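You operate a simulated robot arm through the tools that you are given. There is no shell and no other tool.

The job below is to be done with a simulated robot arm. You get a single attempt, and the scene is never put back.

JOB
One upturned pot lacks its ring mark: stamp that one, then board both.
Fine: wooden stamp, one ring a foot, stamp back; both pots end foot up on the short ware board. Set down upright: wooden stamp, narrow upturned pot.
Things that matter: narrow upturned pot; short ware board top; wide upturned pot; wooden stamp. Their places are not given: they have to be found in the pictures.

Only the result counts: the job must be done as asked and must still hold three seconds after the hand-in. Knocking over, shifting, dropping, spilling or breaking anything else fails it.

ROBOT AND FRAMES
A 7-joint arm with a two-finger parallel gripper, fixed in place. Base frame: the origin is on the floor under the middle of its stand, x ahead of it, y to its left, z up; the work surface is at about z = 0.85. Lengths are in m, angles in degrees, forces in N, time in s.
With the tool pointing down near the work surface it reaches from about 0.24 to 0.68 m from the base axis. Its first joint turns from -66.0 to 66.0 degrees. Payload 2.4 kg.
The TCP is the grasp point between the finger pads, 0.03 m short of the fingertips. In the tool frame z runs along the fingers and y along their closing line. Largest opening 0.094 m; finger width 0.028, thickness 0.01; the body of the gripper, 0.05 by 0.096 m, starts 0.055 m behind the TCP.
Orientation is that of the tool frame in the base frame, as a unit quaternion [w, x, y, z]. With the fingers straight down and closing along the base's y, the tool's x points along the base's -x, its y along +y and its z along -z.

CONTROLS
- The arm moves only by the tool move_arm. Its argument "commands" is one flat list of numbers, 6 for each row, row after row: the shift along the base's x, y, z in m, then the turn, a rotation vector about the base's x, y, z in degrees. In form: [dx, dy, dz, ax, ay, az, dx, dy, dz, ax, ay, az, ...]. A call has 1 to 20 rows; each row shifts and turns the commanded pose from where the row before left it. "gripper" is the gripper command, from -1 (fully open) to 1 (shut), values between in proportion, set as the call begins (left out, the last holds). A row lasts 0.2 s, in which the tool goes at most 0.05 m and 8.6 degrees; a call with a longer step from one row to the next is refused whole, and so is a gripper value outside its range. A pose out of reach is approached as far as the arm can. The call stops where the force on the tool passes 40 N (or 10 N more than at its start, if that is more) or the arm is blocked; 0.2 s more then pass. Each finger travels about 0.153 m/s and halts on what it meets, pressing with about 25 N; the grip force reading is that of the motor and also rises with nothing between the fingers. The clock runs only during rows and for 0.2 s after the last one: add rows that do not move to give the fingers time. It gives the time, the measured TCP pose, the force on the tool (base axes), the opening and the grip force at its end, in the units of the frame above (readings bear some noise), with the torque about the TCP (base axes, N m) and any sound that the robot's microphone picked up, and new pictures: "show" is both (left out), scene, wrist or none.
- Cameras (640 x 400 px; columns grow to the right, rows downward): "scene" is fixed at [0.052, 0.4966, 1.4363]; the picture's right is [-0.52, -0.85, 0.00], its down [-0.55, 0.33, -0.77] and it looks along [0.65, -0.40, -0.64] (base axes); focal length 310 px, centre (320, 200). "wrist" rides on the gripper at [0.076, 0.014, -0.103] in the tool frame; the picture's right is [-0.18, 0.98, 0.00], its down [-0.75, -0.14, -0.64] and it looks along [-0.63, -0.12, 0.77] (tool axes); focal length 243 px, centre (320, 200).
- pixel_to_xyz(camera, pixels): for up to 12 pixels [column, row] of the newest picture of that camera ("zoom" is the newest enlarged one), the place [x, y, z] in the base frame of the surface seen there, good to about 0.002 m. No time passes.
- inspect(camera, box): a new picture of the part [left, top, right, bottom] of that camera's present view, enlarged. No time passes.
- job_done(): hands the job in; it is judged then, once.

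Leave the gripper open and the arm clear of the work at the hand-in unless told otherwise.

The tools are called after ">>>" as name(argument=value, ...) on one line, values as JSON. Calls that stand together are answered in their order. move_arm: Moves the arm, as the interface text tells. Its arguments: {"type":"object","properties":{"commands":{"type":"array"},"gripper":{"type":"number"},"show":{"type":"string","enum":["both","scene","wrist","none"]}},"required":["commands"]} The other tools are called the same way: pixel_to_xyz (camera, pixels) gives the place of the surface under pixels of a picture; inspect (camera, box) takes an enlarged picture of a part of a camera's view; job_done () hands the job in.

At the start:

```text
time_s: 0.0
position: [0.2958, 0.2988, 1.2243]
orientation: [0.0, 0.0, 1.0, 0.0]
contact_force: [0.1, 0.9, 0.0]
ft_torque: [-0.02, -0.01, 0.0]
gripper_width: 0.0938
finger_force: 0.1
```

scene: 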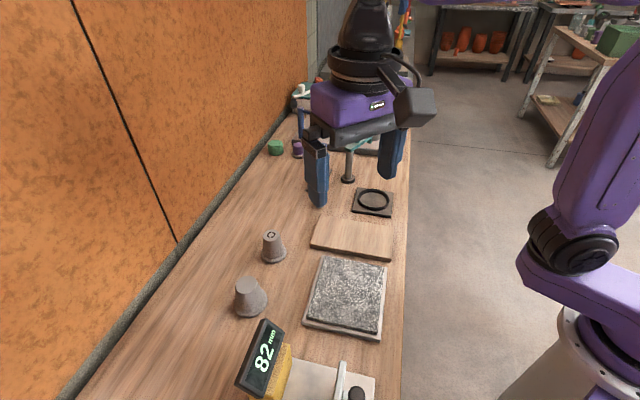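
wrist: 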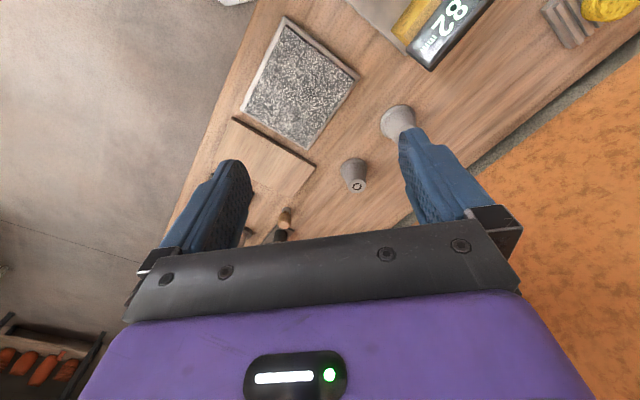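

Two upturned pots show at about (272,245) and (250,297). There is a thin board at (350,238), a speckled slab at (346,295), and a ring-like pad at (373,203). I'll enlarge the scene to identify everything.

>>> inspect(camera="scene", box=[210, 210, 310, 330])

>>> inspect(camera="scene", box=[250, 70, 430, 220])

>>> inspect(camera="scene", box=[220, 180, 420, 400])

>>> inspect(camera="wrist", box=[200, 80, 440, 260])

```text
3.33 times, centred on (260, 270) of scene
```

zoom: 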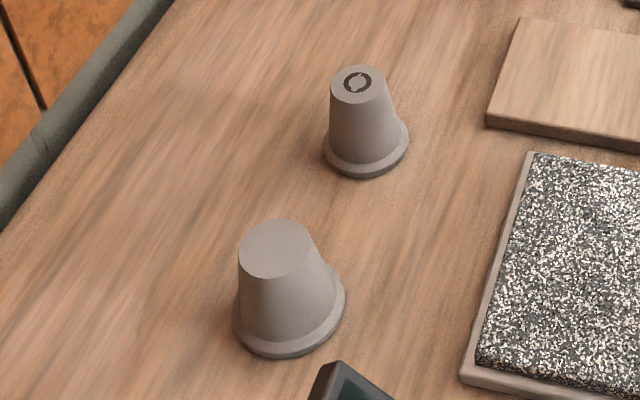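

```text
2.67 times, centred on (340, 145) of scene
```

zoom: 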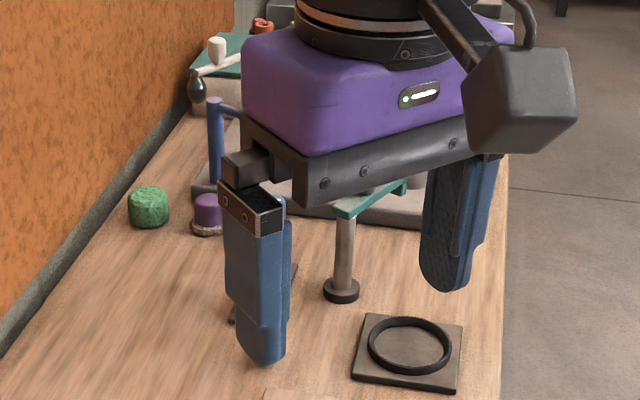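

```text
1.82 times, centred on (320, 290) of scene
```

zoom: 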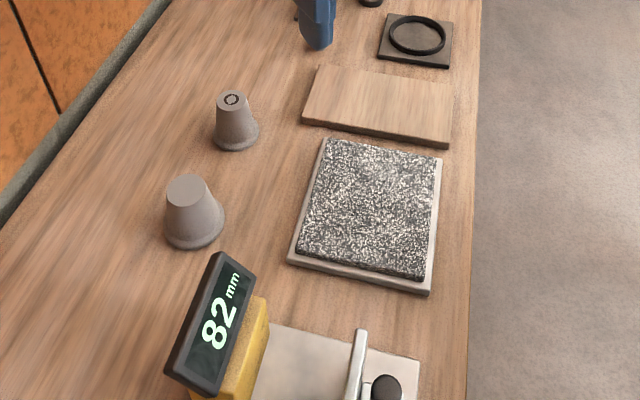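

```text
2.22 times, centred on (320, 170) of wrist
```

zoom: 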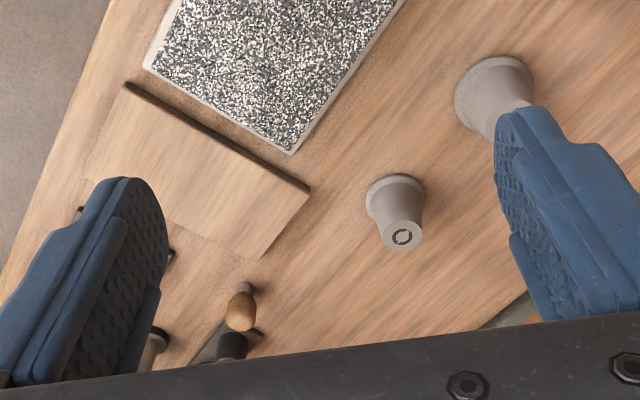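

The narrow pot carries a ring mark and the wide pot's foot looks blank. The wrist zoom shows a wooden handle near (240,305), hidden behind a finger in the scene view. I'll read the positions of the things I can see.

>>> pixel_to_xyz(camera="scene", pixels=[[271, 234], [272, 260], [247, 284], [250, 312], [322, 218], [394, 238], [391, 258], [311, 246], [345, 295], [373, 198], [348, 180], [210, 330]])

>>> pixel_to_xyz(camera="wrist", pixels=[[357, 186], [350, 165], [286, 214], [288, 226], [281, 236], [396, 122], [285, 90], [270, 160], [307, 164], [233, 120], [300, 180], [245, 232]])

```text
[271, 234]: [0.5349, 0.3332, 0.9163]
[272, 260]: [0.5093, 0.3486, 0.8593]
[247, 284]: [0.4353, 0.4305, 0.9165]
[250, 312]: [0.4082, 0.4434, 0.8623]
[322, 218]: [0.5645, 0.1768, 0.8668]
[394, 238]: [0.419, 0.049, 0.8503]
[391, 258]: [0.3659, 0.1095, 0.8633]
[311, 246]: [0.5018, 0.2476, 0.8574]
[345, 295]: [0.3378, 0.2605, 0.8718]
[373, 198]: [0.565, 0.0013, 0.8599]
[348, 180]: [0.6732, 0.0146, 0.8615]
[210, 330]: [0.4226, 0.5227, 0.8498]
```

```text
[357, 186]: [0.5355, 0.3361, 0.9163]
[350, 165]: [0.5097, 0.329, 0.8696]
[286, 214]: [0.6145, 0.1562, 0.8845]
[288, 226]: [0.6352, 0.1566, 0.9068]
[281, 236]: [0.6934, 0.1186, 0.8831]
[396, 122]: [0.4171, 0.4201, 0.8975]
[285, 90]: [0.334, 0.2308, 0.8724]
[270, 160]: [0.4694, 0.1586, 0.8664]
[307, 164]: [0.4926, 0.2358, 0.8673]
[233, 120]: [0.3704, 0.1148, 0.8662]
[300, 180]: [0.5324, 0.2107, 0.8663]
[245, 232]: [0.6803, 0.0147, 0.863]
```

The stamp seems to stand near (0.63, 0.157). I'll shift the hand towards it, staying high, so the wrist camera can look at it and its stand.

>>> move_arm(commands=[0.02, -0.035, -0.02, 0, 0, 0, 0.02, -0.035, -0.02, 0, 0, 0, 0.02, -0.035, -0.02, 0, 0, 0, 0.02, -0.035, -0.02, 0, 0, 0], gripper=-1)

```text
time_s: 1.0
position: [0.3767, 0.156, 1.1463]
orientation: [0.0, 0.0, 1.0, 0.0]
contact_force: [0.4, 0.1, -0.3]
ft_torque: [0.02, -0.03, 0.03]
gripper_width: 0.0942
finger_force: 0.0
```

scene: 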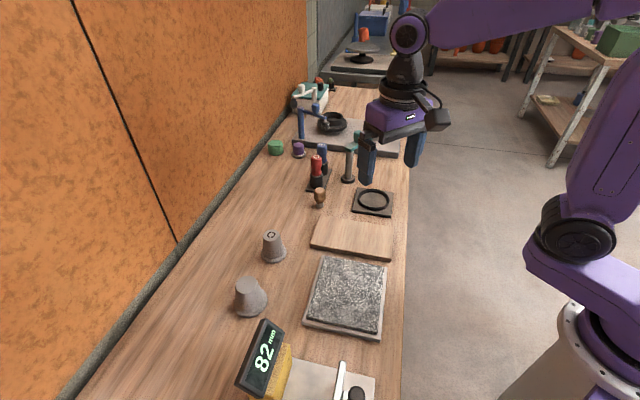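
wrist: 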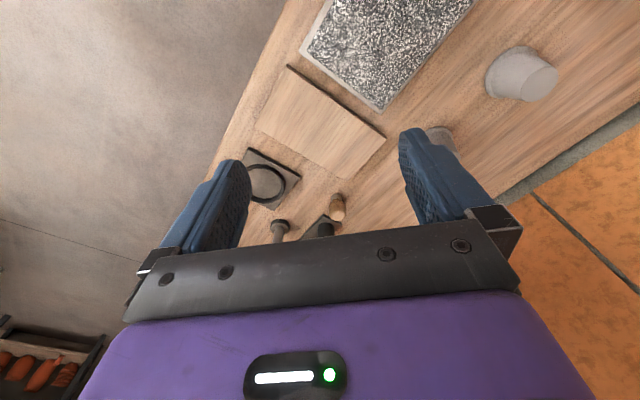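

The stamp is now visible at about (320,197) in the scene, with a rack of red and blue handles behind it at (317,175). I'll enlarge that area.

>>> inspect(camera="scene", box=[290, 140, 400, 220])

>>> inspect(camera="scene", box=[300, 165, 345, 215])

>>> inspect(camera="wrist", box=[230, 120, 400, 250])

>>> inspect(camera="wrist", box=[470, 30, 570, 110])

```text
5.00 times, centred on (345, 180) of scene
```

zoom: 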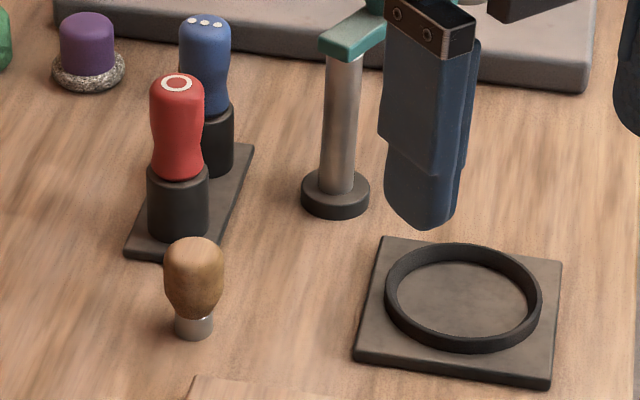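

```text
8.00 times, centred on (322, 190) of scene
```

zoom: 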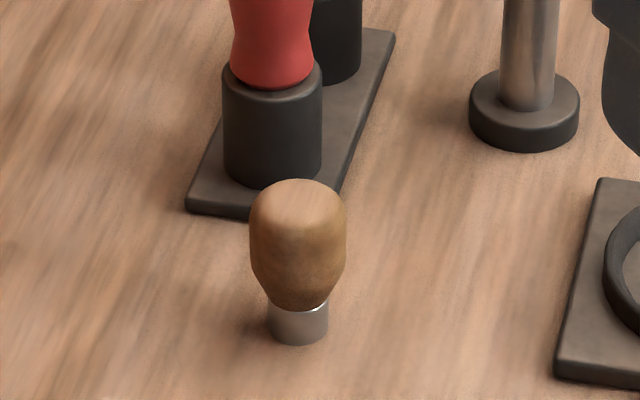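

```text
3.08 times, centred on (315, 185) of wrist
```

zoom: 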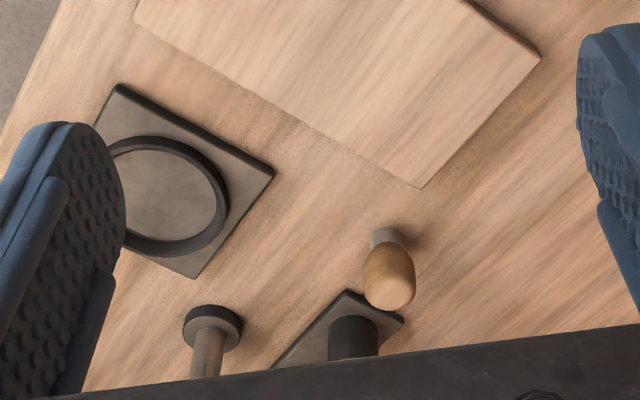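

```text
5.00 times, centred on (520, 70) of wrist
```

zoom: 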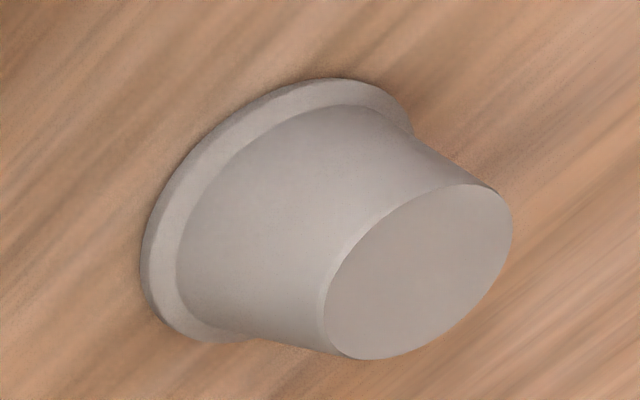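

The wooden stamp stands on the bare table with its wood handle up and metal die down. The newest zoom shows the wide pot's foot fully blank, so the wide pot is the one to stamp. I'll measure the wide pot in that zoom.

>>> pixel_to_xyz(camera="zoom", pixels=[[420, 272], [336, 290], [498, 205], [370, 352], [470, 195], [400, 218], [480, 290], [150, 250], [250, 110], [340, 85], [200, 330], [300, 200]])

```text
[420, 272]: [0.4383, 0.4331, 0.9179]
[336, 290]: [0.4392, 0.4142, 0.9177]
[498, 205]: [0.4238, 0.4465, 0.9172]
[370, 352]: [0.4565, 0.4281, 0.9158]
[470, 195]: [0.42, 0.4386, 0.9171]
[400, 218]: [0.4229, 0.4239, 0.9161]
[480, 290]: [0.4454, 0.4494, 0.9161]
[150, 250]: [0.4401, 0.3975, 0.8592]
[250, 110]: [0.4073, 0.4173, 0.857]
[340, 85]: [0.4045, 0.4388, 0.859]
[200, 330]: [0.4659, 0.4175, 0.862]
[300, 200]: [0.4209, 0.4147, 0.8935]
```

The wide pot's foot centre is about (0.438, 0.433) at z≈0.917, with foot radius ≈0.019 and rim radius ≈0.035. Next I'll zoom on the stamp in the scene so I can measure it.

>>> inspect(camera="scene", box=[300, 180, 340, 212])

```text
12.50 times, centred on (320, 196) of scene
```

zoom: 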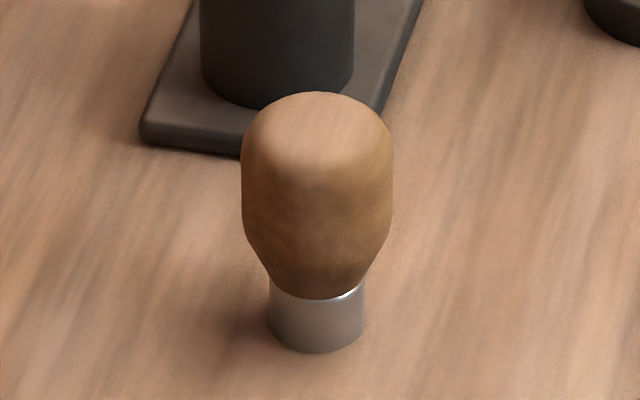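

The stamp has a rounded wooden handle and a metal die base. I'll sample points on its top, handle, die and the nearest rack edge.

>>> pixel_to_xyz(camera="zoom", pixels=[[316, 125], [316, 98], [316, 160], [246, 190], [388, 190], [316, 230], [316, 290], [318, 348], [275, 325], [360, 325], [142, 135], [238, 150]])

```text
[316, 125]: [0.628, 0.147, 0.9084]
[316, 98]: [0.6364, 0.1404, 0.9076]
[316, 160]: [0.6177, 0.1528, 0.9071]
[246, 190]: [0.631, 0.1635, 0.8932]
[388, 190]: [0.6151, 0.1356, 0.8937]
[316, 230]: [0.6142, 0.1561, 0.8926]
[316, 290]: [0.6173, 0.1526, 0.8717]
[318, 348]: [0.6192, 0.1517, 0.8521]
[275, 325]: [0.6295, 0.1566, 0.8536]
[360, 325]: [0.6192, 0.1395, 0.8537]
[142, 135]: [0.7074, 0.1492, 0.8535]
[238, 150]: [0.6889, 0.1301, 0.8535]
```

The stamp centre is about (0.627, 0.147), its top at z≈0.908, the handle ≈0.032 wide and the die radius ≈0.010. Next I'll zoom on the narrow pot to measure it and read its mark.

>>> inspect(camera="scene", box=[250, 225, 298, 268])

```text
9.30 times, centred on (274, 246) of scene
```

zoom: 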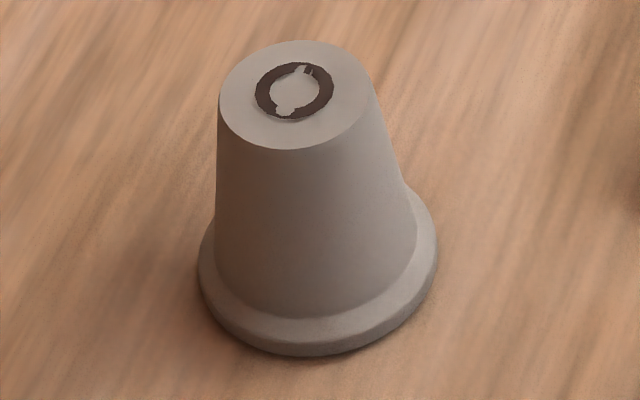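

>>> pixel_to_xyz(camera="zoom", pixels=[[295, 92], [222, 100], [368, 90], [298, 44], [290, 146], [202, 265], [434, 240], [310, 350], [240, 330], [400, 315], [222, 180], [300, 310]])

>>> inspect(camera="scene", box=[300, 210, 400, 265])

```text
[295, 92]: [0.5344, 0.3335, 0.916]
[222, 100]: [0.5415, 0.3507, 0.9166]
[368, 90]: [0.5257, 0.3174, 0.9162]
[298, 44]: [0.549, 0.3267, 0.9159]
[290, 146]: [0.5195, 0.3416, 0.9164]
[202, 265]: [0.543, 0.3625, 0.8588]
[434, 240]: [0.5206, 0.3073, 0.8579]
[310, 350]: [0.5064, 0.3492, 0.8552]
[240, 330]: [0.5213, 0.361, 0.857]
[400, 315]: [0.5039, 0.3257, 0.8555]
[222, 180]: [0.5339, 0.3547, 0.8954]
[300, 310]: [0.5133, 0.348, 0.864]
```

```text
6.40 times, centred on (350, 238) of scene
```

zoom: 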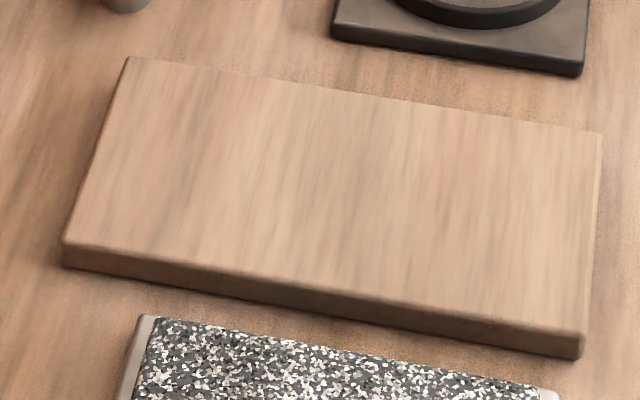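

The narrow pot's centre is about (0.534, 0.334), with a rim radius of ≈0.030 and a body taper of ≈7°. I'll read the board's corners from the newest zoom.

>>> pixel_to_xyz(camera="zoom", pixels=[[130, 60], [66, 240], [580, 330], [598, 135], [330, 195], [66, 264], [580, 354], [330, 285], [360, 98], [335, 40], [580, 70], [150, 320]])

>>> inspect(camera="scene", box=[300, 130, 370, 185])

```text
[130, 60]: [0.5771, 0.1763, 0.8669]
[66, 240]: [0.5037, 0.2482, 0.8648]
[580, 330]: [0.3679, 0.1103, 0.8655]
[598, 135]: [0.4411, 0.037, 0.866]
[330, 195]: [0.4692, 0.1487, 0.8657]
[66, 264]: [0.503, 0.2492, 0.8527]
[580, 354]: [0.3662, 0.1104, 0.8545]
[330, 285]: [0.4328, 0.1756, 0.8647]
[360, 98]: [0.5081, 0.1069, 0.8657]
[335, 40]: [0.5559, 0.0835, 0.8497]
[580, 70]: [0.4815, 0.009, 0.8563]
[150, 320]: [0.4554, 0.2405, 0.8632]
```

```text
7.27 times, centred on (335, 158) of scene
```

zoom: 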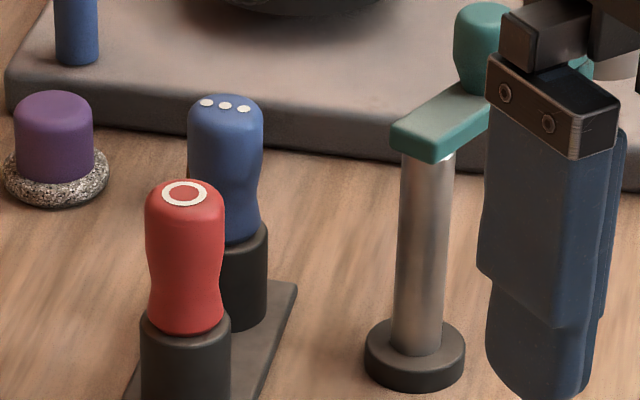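

The board's corners put its centre at about (0.4725, 0.1428), size ≈0.194 × 0.102, top z≈0.866, with its long axis at 45°. I'll check how close the rack handles and the post are to the stamp before going in.

>>> pixel_to_xyz(camera="zoom", pixels=[[185, 195], [185, 280], [225, 105], [225, 170], [440, 140], [415, 250], [415, 330], [60, 100], [190, 350], [480, 30], [130, 385], [290, 290]])

>>> move_arm(commands=[0.04, 0, -0.01, 0, 0, 0, 0.04, 0, -0.01, 0, 0, 0, 0.04, 0, -0.01, 0, 0, 0, 0.03, 0, -0.01, 0, 0, 0, 0, 0, 0, 0, 0, 0])

```text
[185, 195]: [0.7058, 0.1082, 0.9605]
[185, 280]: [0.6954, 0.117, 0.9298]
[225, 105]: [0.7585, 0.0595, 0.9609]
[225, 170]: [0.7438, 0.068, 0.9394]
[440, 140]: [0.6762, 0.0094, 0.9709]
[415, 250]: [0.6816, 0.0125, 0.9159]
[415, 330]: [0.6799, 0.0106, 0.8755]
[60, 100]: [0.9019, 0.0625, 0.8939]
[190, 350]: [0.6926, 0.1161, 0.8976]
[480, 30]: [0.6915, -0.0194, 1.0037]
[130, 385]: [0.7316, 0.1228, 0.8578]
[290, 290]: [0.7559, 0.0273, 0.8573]
```

```text
time_s: 2.2
position: [0.5276, 0.1601, 1.1043]
orientation: [0.0, 0.0, 1.0, 0.0]
contact_force: [-0.1, 0.0, -0.2]
ft_torque: [0.01, 0.01, 0.01]
gripper_width: 0.0938
finger_force: 0.0
```

scene: 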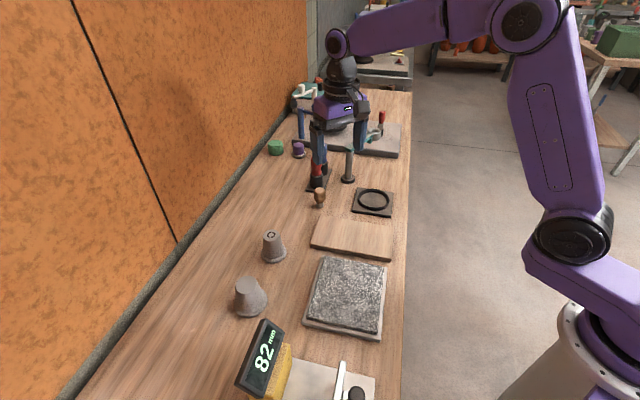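
wrist: 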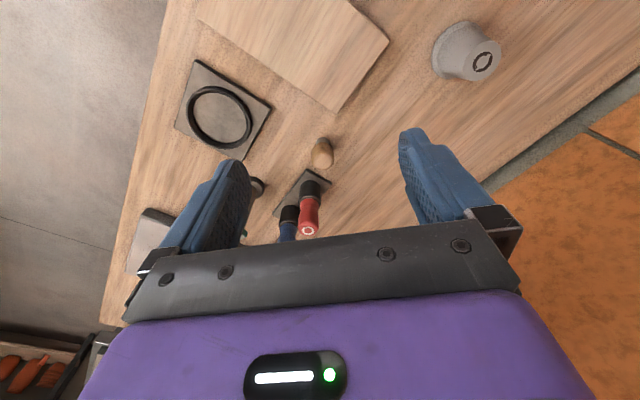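

The red handle's axis is about (0.706, 0.108), 0.088 m from the stamp, so closing along y is clear. In the wrist view the stamp is at about (322,152). I'll zoom to refine its centre.

>>> inspect(camera="wrist", box=[290, 125, 354, 180])

```text
7.27 times, centred on (322, 152) of wrist
```

zoom: 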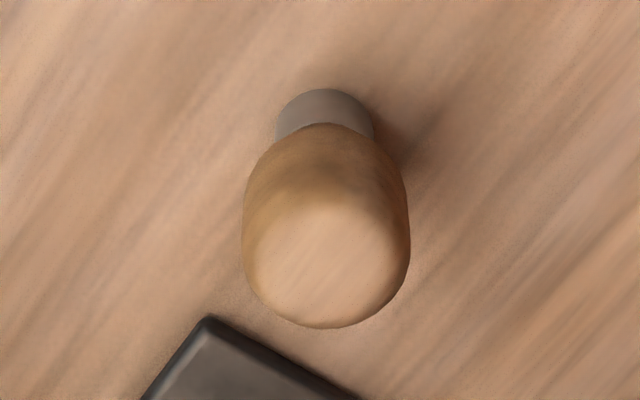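

>>> pixel_to_xyz(camera="zoom", pixels=[[330, 265], [330, 205], [330, 322], [262, 265], [395, 265], [246, 225], [408, 225], [328, 94], [283, 115], [368, 110], [326, 140], [210, 322]])

```text
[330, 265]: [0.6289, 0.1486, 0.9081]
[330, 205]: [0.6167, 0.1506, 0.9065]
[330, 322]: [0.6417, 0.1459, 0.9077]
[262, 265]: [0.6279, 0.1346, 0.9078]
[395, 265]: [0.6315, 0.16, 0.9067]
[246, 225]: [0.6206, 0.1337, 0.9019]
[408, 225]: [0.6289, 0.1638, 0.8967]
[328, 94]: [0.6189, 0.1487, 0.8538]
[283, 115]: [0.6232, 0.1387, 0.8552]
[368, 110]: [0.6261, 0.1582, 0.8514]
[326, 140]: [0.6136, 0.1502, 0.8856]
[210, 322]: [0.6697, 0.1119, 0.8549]
```

The stamp centre refines to about (0.629, 0.148). I'll move above it with the tips still clear, at TCP z≈1.0, and read the pose.

>>> move_arm(commands=[0.035, -0.004, -0.025, 0, 0, 0, 0.035, -0.004, -0.03, 0, 0, 0, 0.032, -0.0035, -0.03, 0, 0, 0, 0, 0, -0.02, 0, 0, 0, 0, 0, 0, 0, 0, 0])

```text
time_s: 3.4
position: [0.628, 0.1483, 0.9988]
orientation: [0.0, -0.001, 1.0, 0.0]
contact_force: [-0.6, -0.3, 0.1]
ft_torque: [0.02, 0.02, 0.01]
gripper_width: 0.094
finger_force: 0.1
```

scene: 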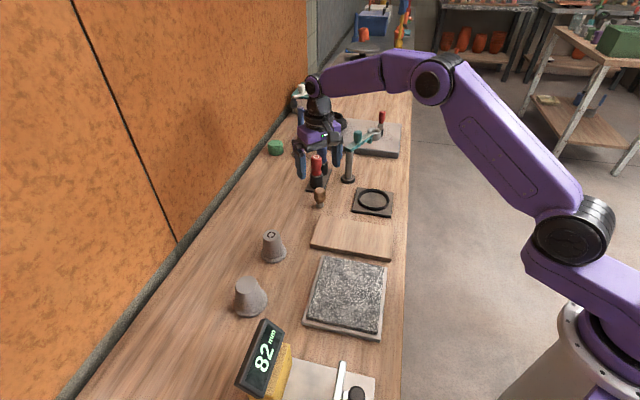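
wrist: 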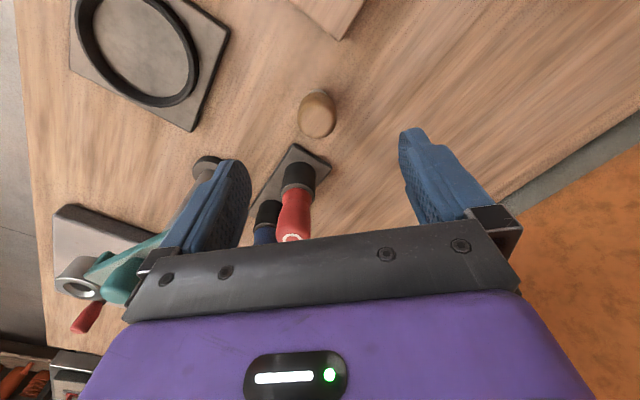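

The TCP is centred over the stamp, whose top shows near (317,117) in the wrist view, as expected for 0.09 m below. I'll go straight down to z≈0.893 with the fingers open.

>>> move_arm(commands=[0, 0, -0.03, 0, 0, 0, 0, 0, -0.03, 0, 0, 0, 0, 0, -0.03, 0, 0, 0, 0, 0, -0.016, 0, 0, 0, 0, 0, 0, 0, 0, 0])

```text
time_s: 4.6
position: [0.6262, 0.1466, 0.8931]
orientation: [0.001, 0.0, 1.0, 0.0]
contact_force: [-0.5, 0.5, 1.2]
ft_torque: [0.01, -0.01, -0.02]
gripper_width: 0.0941
finger_force: 0.1
```

scene: 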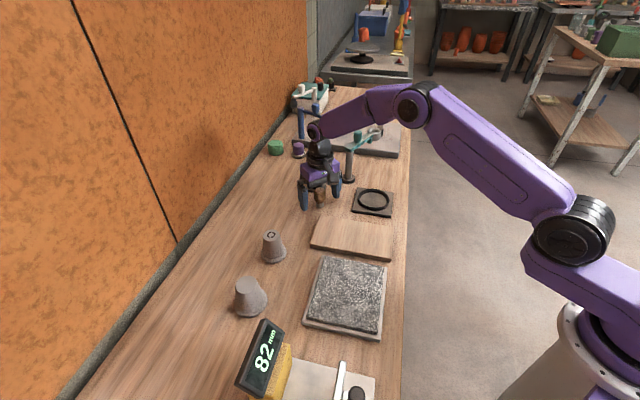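
wrist: 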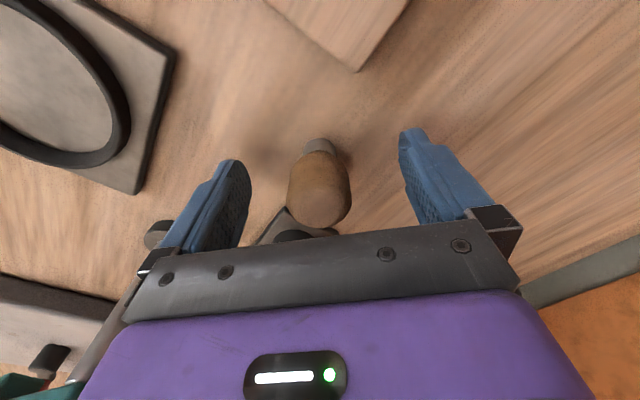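

The stamp handle is centred between the fingers at about (320,190). Closing the gripper on the handle.

>>> move_arm(commands=[0, 0, 0, 0, 0, 0, 0, 0, 0, 0, 0, 0, 0, 0, 0, 0, 0, 0, 0, 0, 0, 0, 0, 0, 0, 0, 0, 0, 0, 0], gripper=1)

```text
time_s: 5.8
position: [0.6274, 0.1457, 0.8932]
orientation: [0.0, 0.0, 1.0, 0.0]
contact_force: [-0.3, -0.6, 0.1]
ft_torque: [0.03, 0.0, 0.02]
gripper_width: 0.0312
finger_force: 24.5
```

scene: 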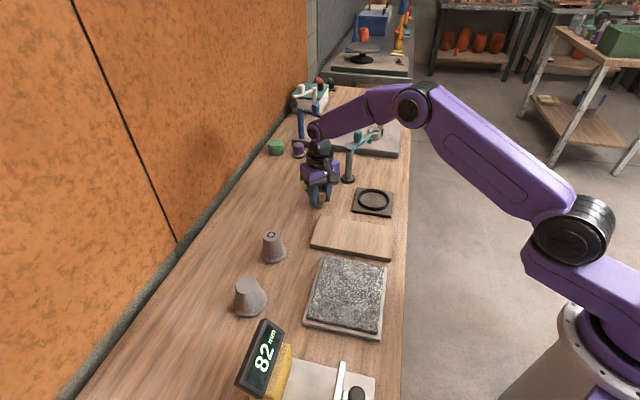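
wrist: 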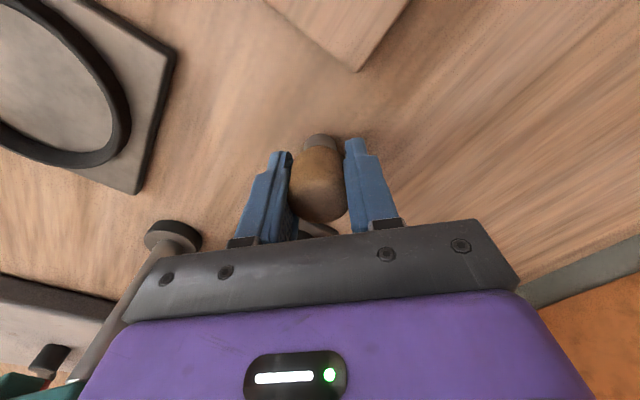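

The stamp is held, width 0.0312 and force 24.5 N. I'll lift it straight up about 0.13 m.

>>> move_arm(commands=[0, 0, 0.01, 0, 0, 0, 0, 0, 0.03, 0, 0, 0, 0, 0, 0.04, 0, 0, 0, 0, 0, 0.05, 0, 0, 0, 0, 0, 0, 0, 0, 0])

```text
time_s: 7.0
position: [0.6265, 0.1456, 1.0244]
orientation: [0.0, 0.0, 1.0, 0.001]
contact_force: [0.3, -0.3, 0.6]
ft_torque: [-0.02, -0.02, 0.0]
gripper_width: 0.0
finger_force: 25.0
```

scene: 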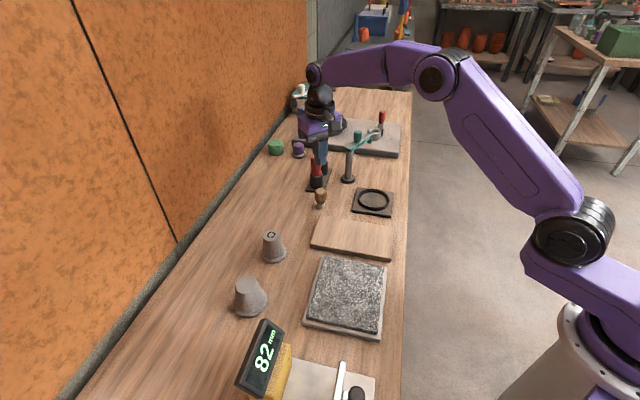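
wrist: 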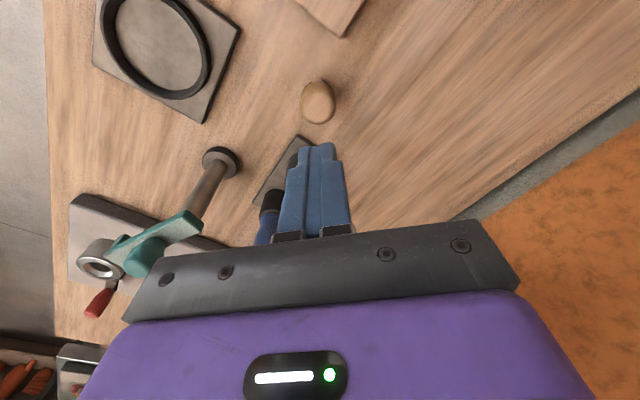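

The fingers shut to zero: the handle slipped out. The stamp still looks upright at (320,197) in the scene. I'll zoom on it to see whether it moved and to read the handle's profile.

>>> inspect(camera="scene", box=[300, 180, 340, 212])

>>> inspect(camera="wrist", box=[285, 70, 350, 135])

```text
12.50 times, centred on (320, 196) of scene
```

zoom: 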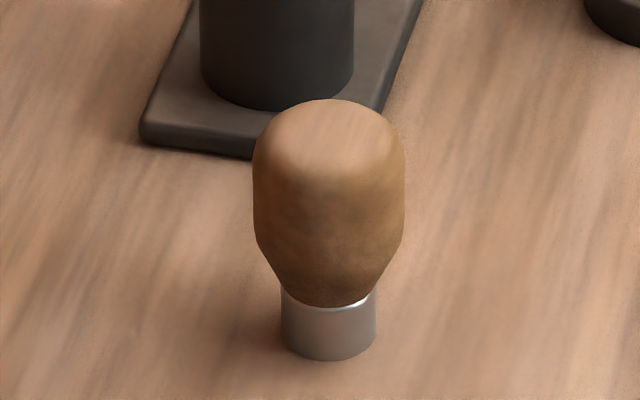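

```text
6.15 times, centred on (318, 102) of wrist
```

zoom: 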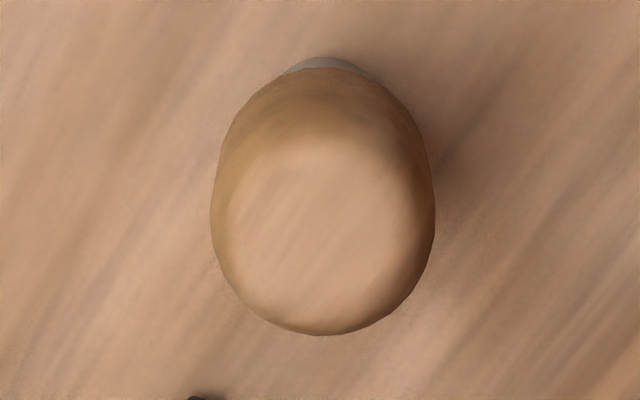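

The stamp is upright but shifted by about 3 mm. I'll measure its new position in the newest wrist zoom.

>>> pixel_to_xyz(camera="zoom", pixels=[[325, 240], [325, 328], [325, 150], [240, 240], [408, 240], [216, 215], [430, 215], [325, 62], [300, 66], [350, 66], [270, 100], [380, 100]])

>>> inspect(camera="scene", box=[300, 180, 340, 212])

```text
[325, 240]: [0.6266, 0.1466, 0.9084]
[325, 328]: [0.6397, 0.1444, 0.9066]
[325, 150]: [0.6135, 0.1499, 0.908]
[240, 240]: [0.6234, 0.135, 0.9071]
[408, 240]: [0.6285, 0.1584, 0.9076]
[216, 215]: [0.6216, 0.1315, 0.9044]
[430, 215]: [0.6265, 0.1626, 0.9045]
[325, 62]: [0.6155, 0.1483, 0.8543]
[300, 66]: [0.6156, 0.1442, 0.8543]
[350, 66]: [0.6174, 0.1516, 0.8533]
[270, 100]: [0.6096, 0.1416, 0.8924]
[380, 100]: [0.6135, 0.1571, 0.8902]
```

```text
12.50 times, centred on (320, 196) of scene
```

zoom: 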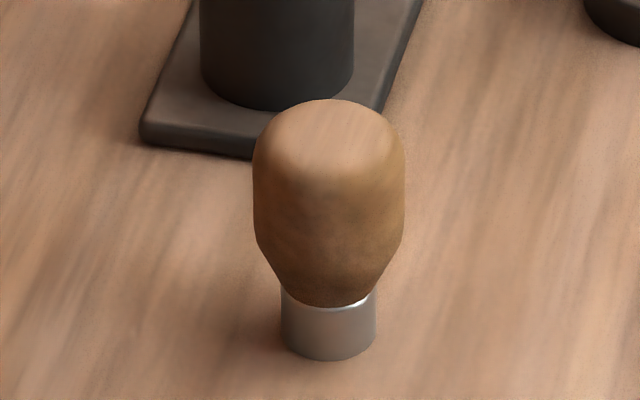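

The stamp centre is now about (0.626, 0.147). I'll sample the handle's front profile, column 328 of the newest scene zoom, to find the widest band.

>>> pixel_to_xyz(camera="zoom", pixels=[[328, 140], [328, 160], [328, 175], [328, 190], [328, 205], [328, 220], [328, 235], [328, 250], [328, 265], [328, 280], [328, 300], [328, 345]])

```text
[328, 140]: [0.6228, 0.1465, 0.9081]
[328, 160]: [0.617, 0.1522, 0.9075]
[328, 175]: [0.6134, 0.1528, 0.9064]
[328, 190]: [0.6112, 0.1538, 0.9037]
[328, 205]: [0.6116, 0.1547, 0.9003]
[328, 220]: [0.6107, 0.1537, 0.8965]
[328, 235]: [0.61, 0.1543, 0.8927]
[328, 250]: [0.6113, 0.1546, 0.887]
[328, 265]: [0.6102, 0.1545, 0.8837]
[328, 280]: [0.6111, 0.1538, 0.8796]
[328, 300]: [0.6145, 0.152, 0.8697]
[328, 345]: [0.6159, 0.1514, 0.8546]
```

The handle is a straight cylinder from z≈0.879 to 0.904, so a somewhat lower grip at TCP z≈0.886 will put more of the pads behind it. I'll open, re-centre and descend.

>>> move_arm(commands=[0, 0, 0, 0, 0, 0, 0, 0, 0, 0, 0, 0, -0.0015, 0, -0.03, 0, 0, 0, 0, 0, -0.04, 0, 0, 0, 0, 0, -0.04, 0, 0, 0, 0, 0, -0.0275, 0, 0, 0, 0, 0, 0, 0, 0, 0], gripper=-1)

```text
time_s: 8.6
position: [0.6249, 0.1476, 0.8862]
orientation: [0.0, 0.0, 1.0, -0.001]
contact_force: [0.2, -0.6, 0.5]
ft_torque: [-0.02, 0.0, 0.03]
gripper_width: 0.0939
finger_force: 0.0
```

scene: 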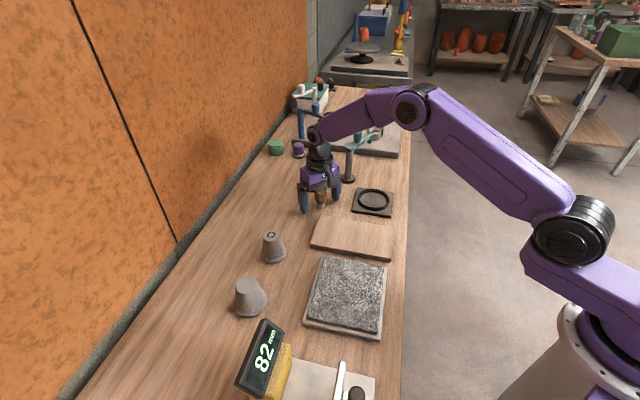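
wrist: 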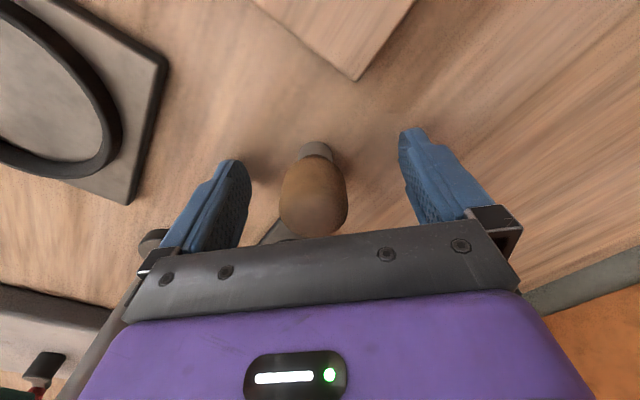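

The stamp sits a couple of mm left of centre between the fingers, at col ≈314. I'll shift −2 mm in y, close, wait, and lift only 3 mm to see whether it holds.

>>> move_arm(commands=[0, -0.002, 0, 0, 0, 0], show="none")

>>> move_arm(commands=[0, 0, 0, 0, 0, 0, 0, 0, 0, 0, 0, 0, 0, 0, 0, 0, 0, 0, 0, 0, 0, 0, 0, 0, 0, 0, 0, 0, 0, 0], gripper=1)

>>> move_arm(commands=[0, 0, 0.001, 0, 0, 0, 0, 0, 0.001, 0, 0, 0, 0, 0, 0.001, 0, 0, 0, 0, 0, 0, 0, 0, 0])

```text
time_s: 9.0
position: [0.6261, 0.1456, 0.8861]
orientation: [0.0, 0.0, 1.0, -0.001]
contact_force: [0.2, 0.1, 0.2]
ft_torque: [0.01, -0.01, 0.02]
gripper_width: 0.0942
finger_force: 0.1
```

```text
time_s: 10.2
position: [0.625, 0.1453, 0.8858]
orientation: [0.0, 0.0, 1.0, 0.0]
contact_force: [0.9, 0.5, -0.1]
ft_torque: [0.0, 0.05, 0.0]
gripper_width: 0.0317
finger_force: 24.8
```

scene: 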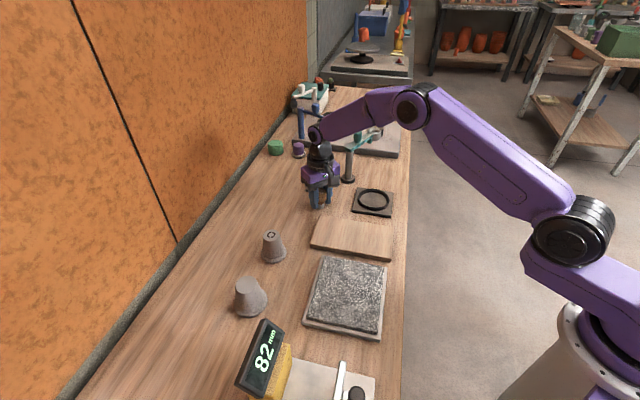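
wrist: 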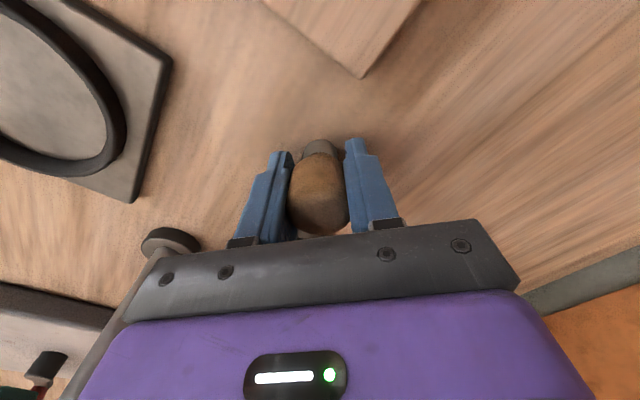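

```text
time_s: 11.2
position: [0.625, 0.1452, 0.8894]
orientation: [0.0, 0.0, 1.0, -0.001]
contact_force: [0.7, 0.3, -0.4]
ft_torque: [-0.01, 0.02, -0.01]
gripper_width: 0.0314
finger_force: 24.8
```

scene: 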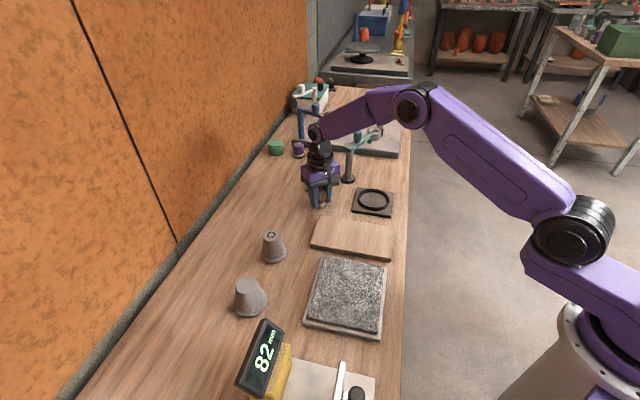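
wrist: 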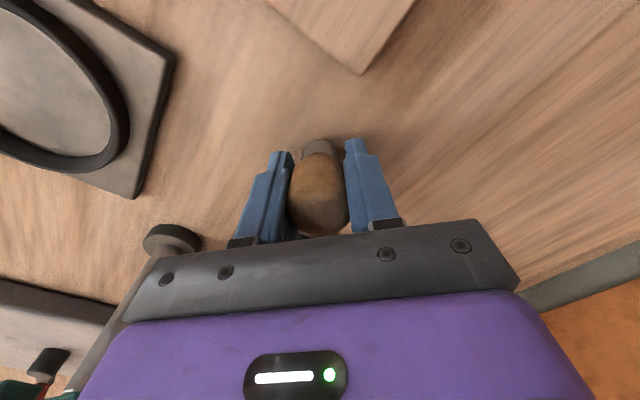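

After the 3 mm lift the width still reads 0.0314. I'll zoom in the wrist view to see whether the stamp stayed put in the hand or slid.

>>> inspect(camera="wrist", box=[260, 120, 380, 250])

>>> inspect(camera="scene", box=[300, 180, 340, 212])

```text
3.08 times, centred on (320, 185) of wrist
```

zoom: 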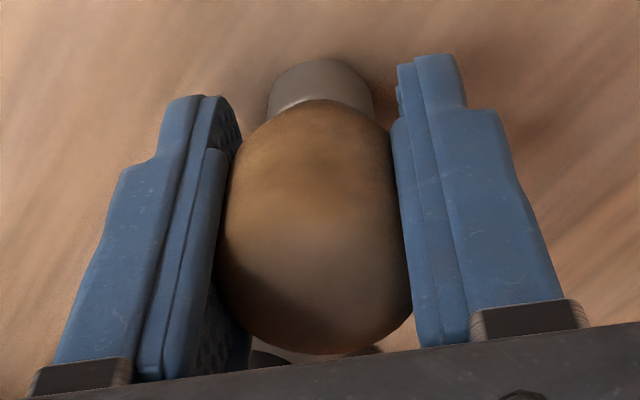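

```text
12.50 times, centred on (320, 196) of scene
```

zoom: 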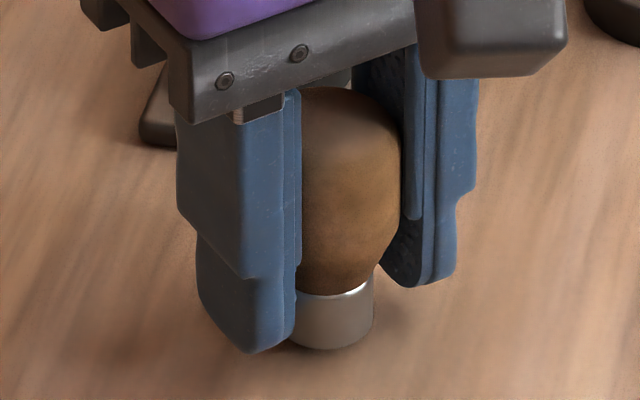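

In the scene zoom the die's lower edge has risen from row 358 to 348, so the stamp is off the table. I'll check the height by pixel, then continue a slow lift.

>>> pixel_to_xyz(camera="zoom", pixels=[[330, 344], [330, 348], [335, 352], [350, 100], [350, 180], [345, 300]])

>>> move_arm(commands=[0, 0, 0.002, 0, 0, 0, 0, 0, 0.003, 0, 0, 0, 0, 0, 0.005, 0, 0, 0, 0, 0, 0, 0, 0, 0])

```text
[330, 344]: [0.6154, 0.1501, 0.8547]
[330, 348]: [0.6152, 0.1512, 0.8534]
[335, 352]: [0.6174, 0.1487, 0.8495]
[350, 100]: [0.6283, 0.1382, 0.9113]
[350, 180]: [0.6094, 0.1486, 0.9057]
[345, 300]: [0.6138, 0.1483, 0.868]
```

```text
time_s: 12.2
position: [0.6257, 0.144, 0.8998]
orientation: [0.0, 0.0, 1.0, 0.0]
contact_force: [-0.1, -1.3, -1.0]
ft_torque: [-0.02, 0.01, -0.02]
gripper_width: 0.0317
finger_force: 25.0
```

scene: 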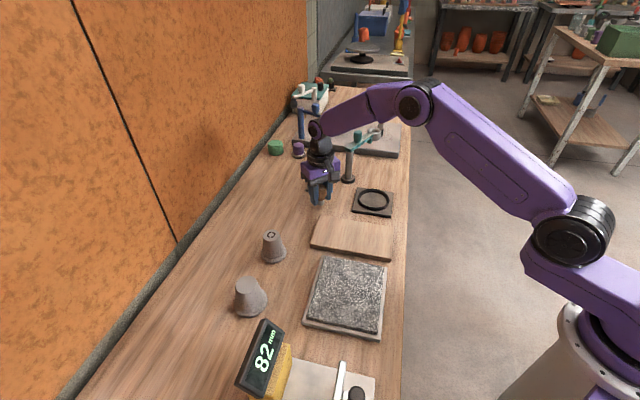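
wrist: 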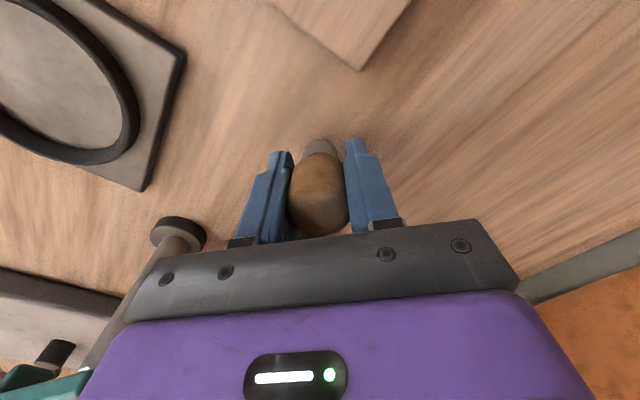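

The width is steady at 0.0317, and the force of about −1 N in z looks like the stamp's weight. I'll zoom to confirm it's airborne and vertical before going higher.

>>> inspect(camera="scene", box=[300, 180, 340, 212])

>>> inspect(camera="wrist", box=[260, 120, 380, 250])

```text
12.50 times, centred on (320, 196) of scene
```

zoom: 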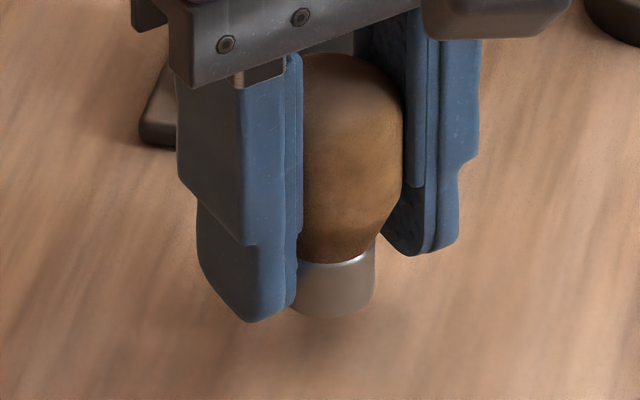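

```text
3.08 times, centred on (320, 185) of wrist
```

zoom: 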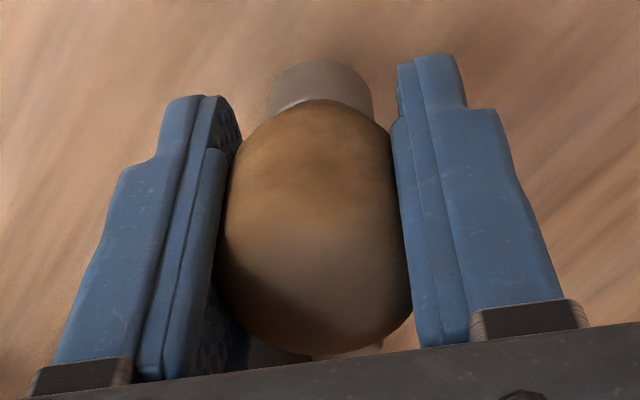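

The stamp hangs vertically and hasn't slid in the hand. Before carrying it over I'll check the height of the "82 mm" gauge near the wide pot, then lift gently.

>>> pixel_to_xyz(camera="scene", pixels=[[265, 350], [264, 322], [283, 332], [240, 385], [285, 350], [252, 398], [340, 370], [357, 393], [330, 380]])

>>> move_arm(commands=[0, 0, 0.008, 0, 0, 0, 0, 0, 0.012, 0, 0, 0, 0, 0, 0.016, 0, 0, 0, 0, 0, 0.02, 0, 0, 0, 0, 0, 0.02, 0, 0, 0, 0, 0, 0.02, 0, 0, 0, 0, 0, 0.02, 0, 0, 0, 0, 0, 0.012, 0, 0, 0, 0, 0, 0.006, 0, 0, 0])

```text
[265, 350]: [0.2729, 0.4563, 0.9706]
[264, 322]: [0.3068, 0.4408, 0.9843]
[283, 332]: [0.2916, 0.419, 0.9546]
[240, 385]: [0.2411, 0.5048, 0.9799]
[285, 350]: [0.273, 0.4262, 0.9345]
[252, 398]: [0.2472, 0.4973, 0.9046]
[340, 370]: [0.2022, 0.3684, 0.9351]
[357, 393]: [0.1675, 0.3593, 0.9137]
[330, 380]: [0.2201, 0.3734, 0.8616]
```

```text
time_s: 14.2
position: [0.6263, 0.145, 1.0323]
orientation: [0.0, 0.0, 1.0, 0.0]
contact_force: [-0.2, 0.4, -0.2]
ft_torque: [-0.03, 0.01, -0.07]
gripper_width: 0.0318
finger_force: 24.9
```

scene: 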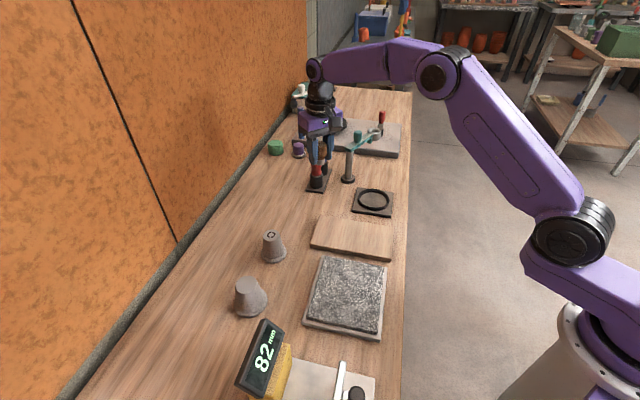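
wrist: 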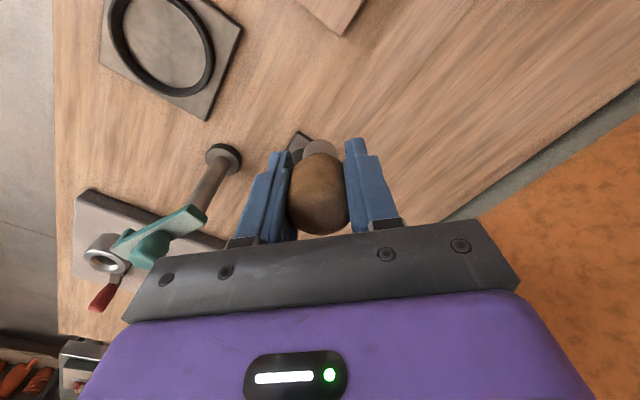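

The stamp is still gripped at 0.0318 with the hand at z 1.032. The gauge tops out at z≈0.985 and x≤0.31, which is clear of the hand. I'll carry the stamp slowly to above the wide pot at (0.438, 0.433).

>>> move_arm(commands=[-0.006, 0.009, 0, 0, 0, 0, -0.011, 0.017, 0, 0, 0, 0, -0.011, 0.017, 0, 0, 0, 0, -0.011, 0.017, 0, 0, 0, 0, -0.011, 0.017, 0, 0, 0, 0, -0.011, 0.017, 0, 0, 0, 0, -0.011, 0.017, 0, 0, 0, 0, -0.011, 0.017, 0, 0, 0, 0, -0.011, 0.017, 0, 0, 0, 0, -0.011, 0.017, 0, 0, 0, 0, -0.011, 0.017, 0, 0, 0, 0, -0.011, 0.017, 0, 0, 0, 0, -0.011, 0.017, 0, 0, 0, 0, -0.011, 0.017, 0, 0, 0, 0, -0.011, 0.017, 0, 0, 0, 0, -0.011, 0.017, 0, 0, 0, 0, -0.0113, 0.0147, 0, 0, 0, 0, -0.006, 0.009, 0, 0, 0, 0, 0, 0, 0, 0, 0, 0])

```text
time_s: 18.2
position: [0.4368, 0.4335, 1.033]
orientation: [0.0, -0.001, 1.0, 0.0]
contact_force: [-0.4, 0.2, -0.7]
ft_torque: [0.0, -0.03, 0.0]
gripper_width: 0.0315
finger_force: 24.9
```

scene: 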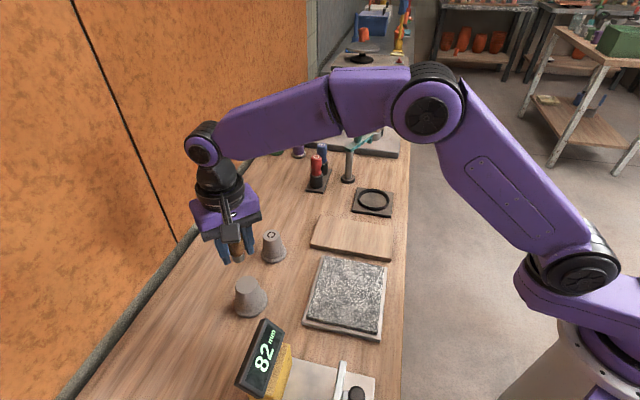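
wrist: 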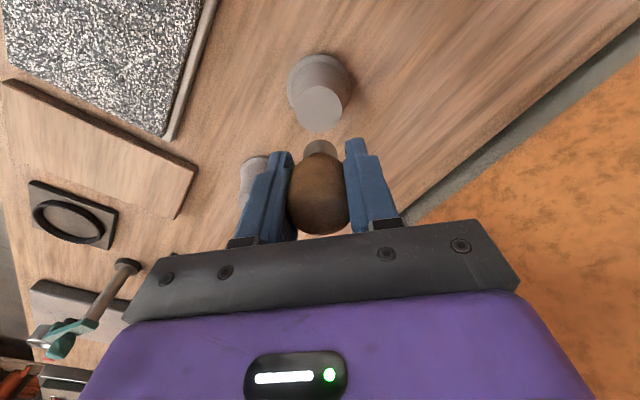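

The foot of the pot shows at about (321,108) in the wrist view, right where the point below the TCP should be. I'll zoom to refine its centre.

>>> inspect(camera="wrist", box=[275, 40, 365, 150])

```text
3.64 times, centred on (320, 95) of wrist
```

zoom: 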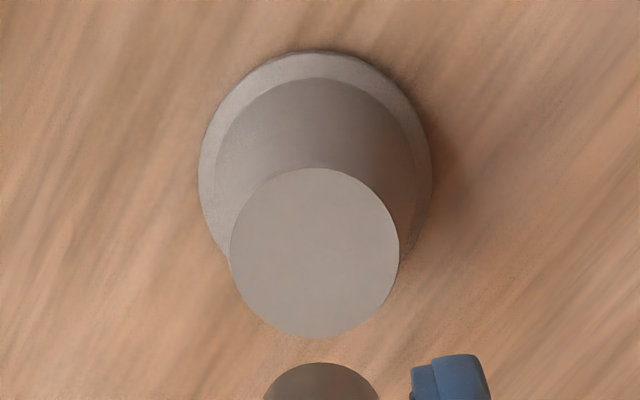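

>>> pixel_to_xyz(camera="zoom", pixels=[[314, 252], [234, 252], [396, 252], [314, 172], [314, 333], [258, 195], [370, 195], [258, 308], [370, 308], [320, 56], [202, 180], [428, 175]])

```text
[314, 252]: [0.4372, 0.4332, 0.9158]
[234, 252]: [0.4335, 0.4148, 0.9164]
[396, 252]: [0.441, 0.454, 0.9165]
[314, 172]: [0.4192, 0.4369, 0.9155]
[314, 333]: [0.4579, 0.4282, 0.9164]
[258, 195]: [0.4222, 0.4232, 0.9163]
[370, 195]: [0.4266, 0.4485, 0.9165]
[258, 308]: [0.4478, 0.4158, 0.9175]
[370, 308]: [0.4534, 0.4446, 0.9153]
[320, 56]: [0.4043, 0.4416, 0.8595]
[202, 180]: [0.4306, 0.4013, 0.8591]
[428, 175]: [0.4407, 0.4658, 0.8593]
```

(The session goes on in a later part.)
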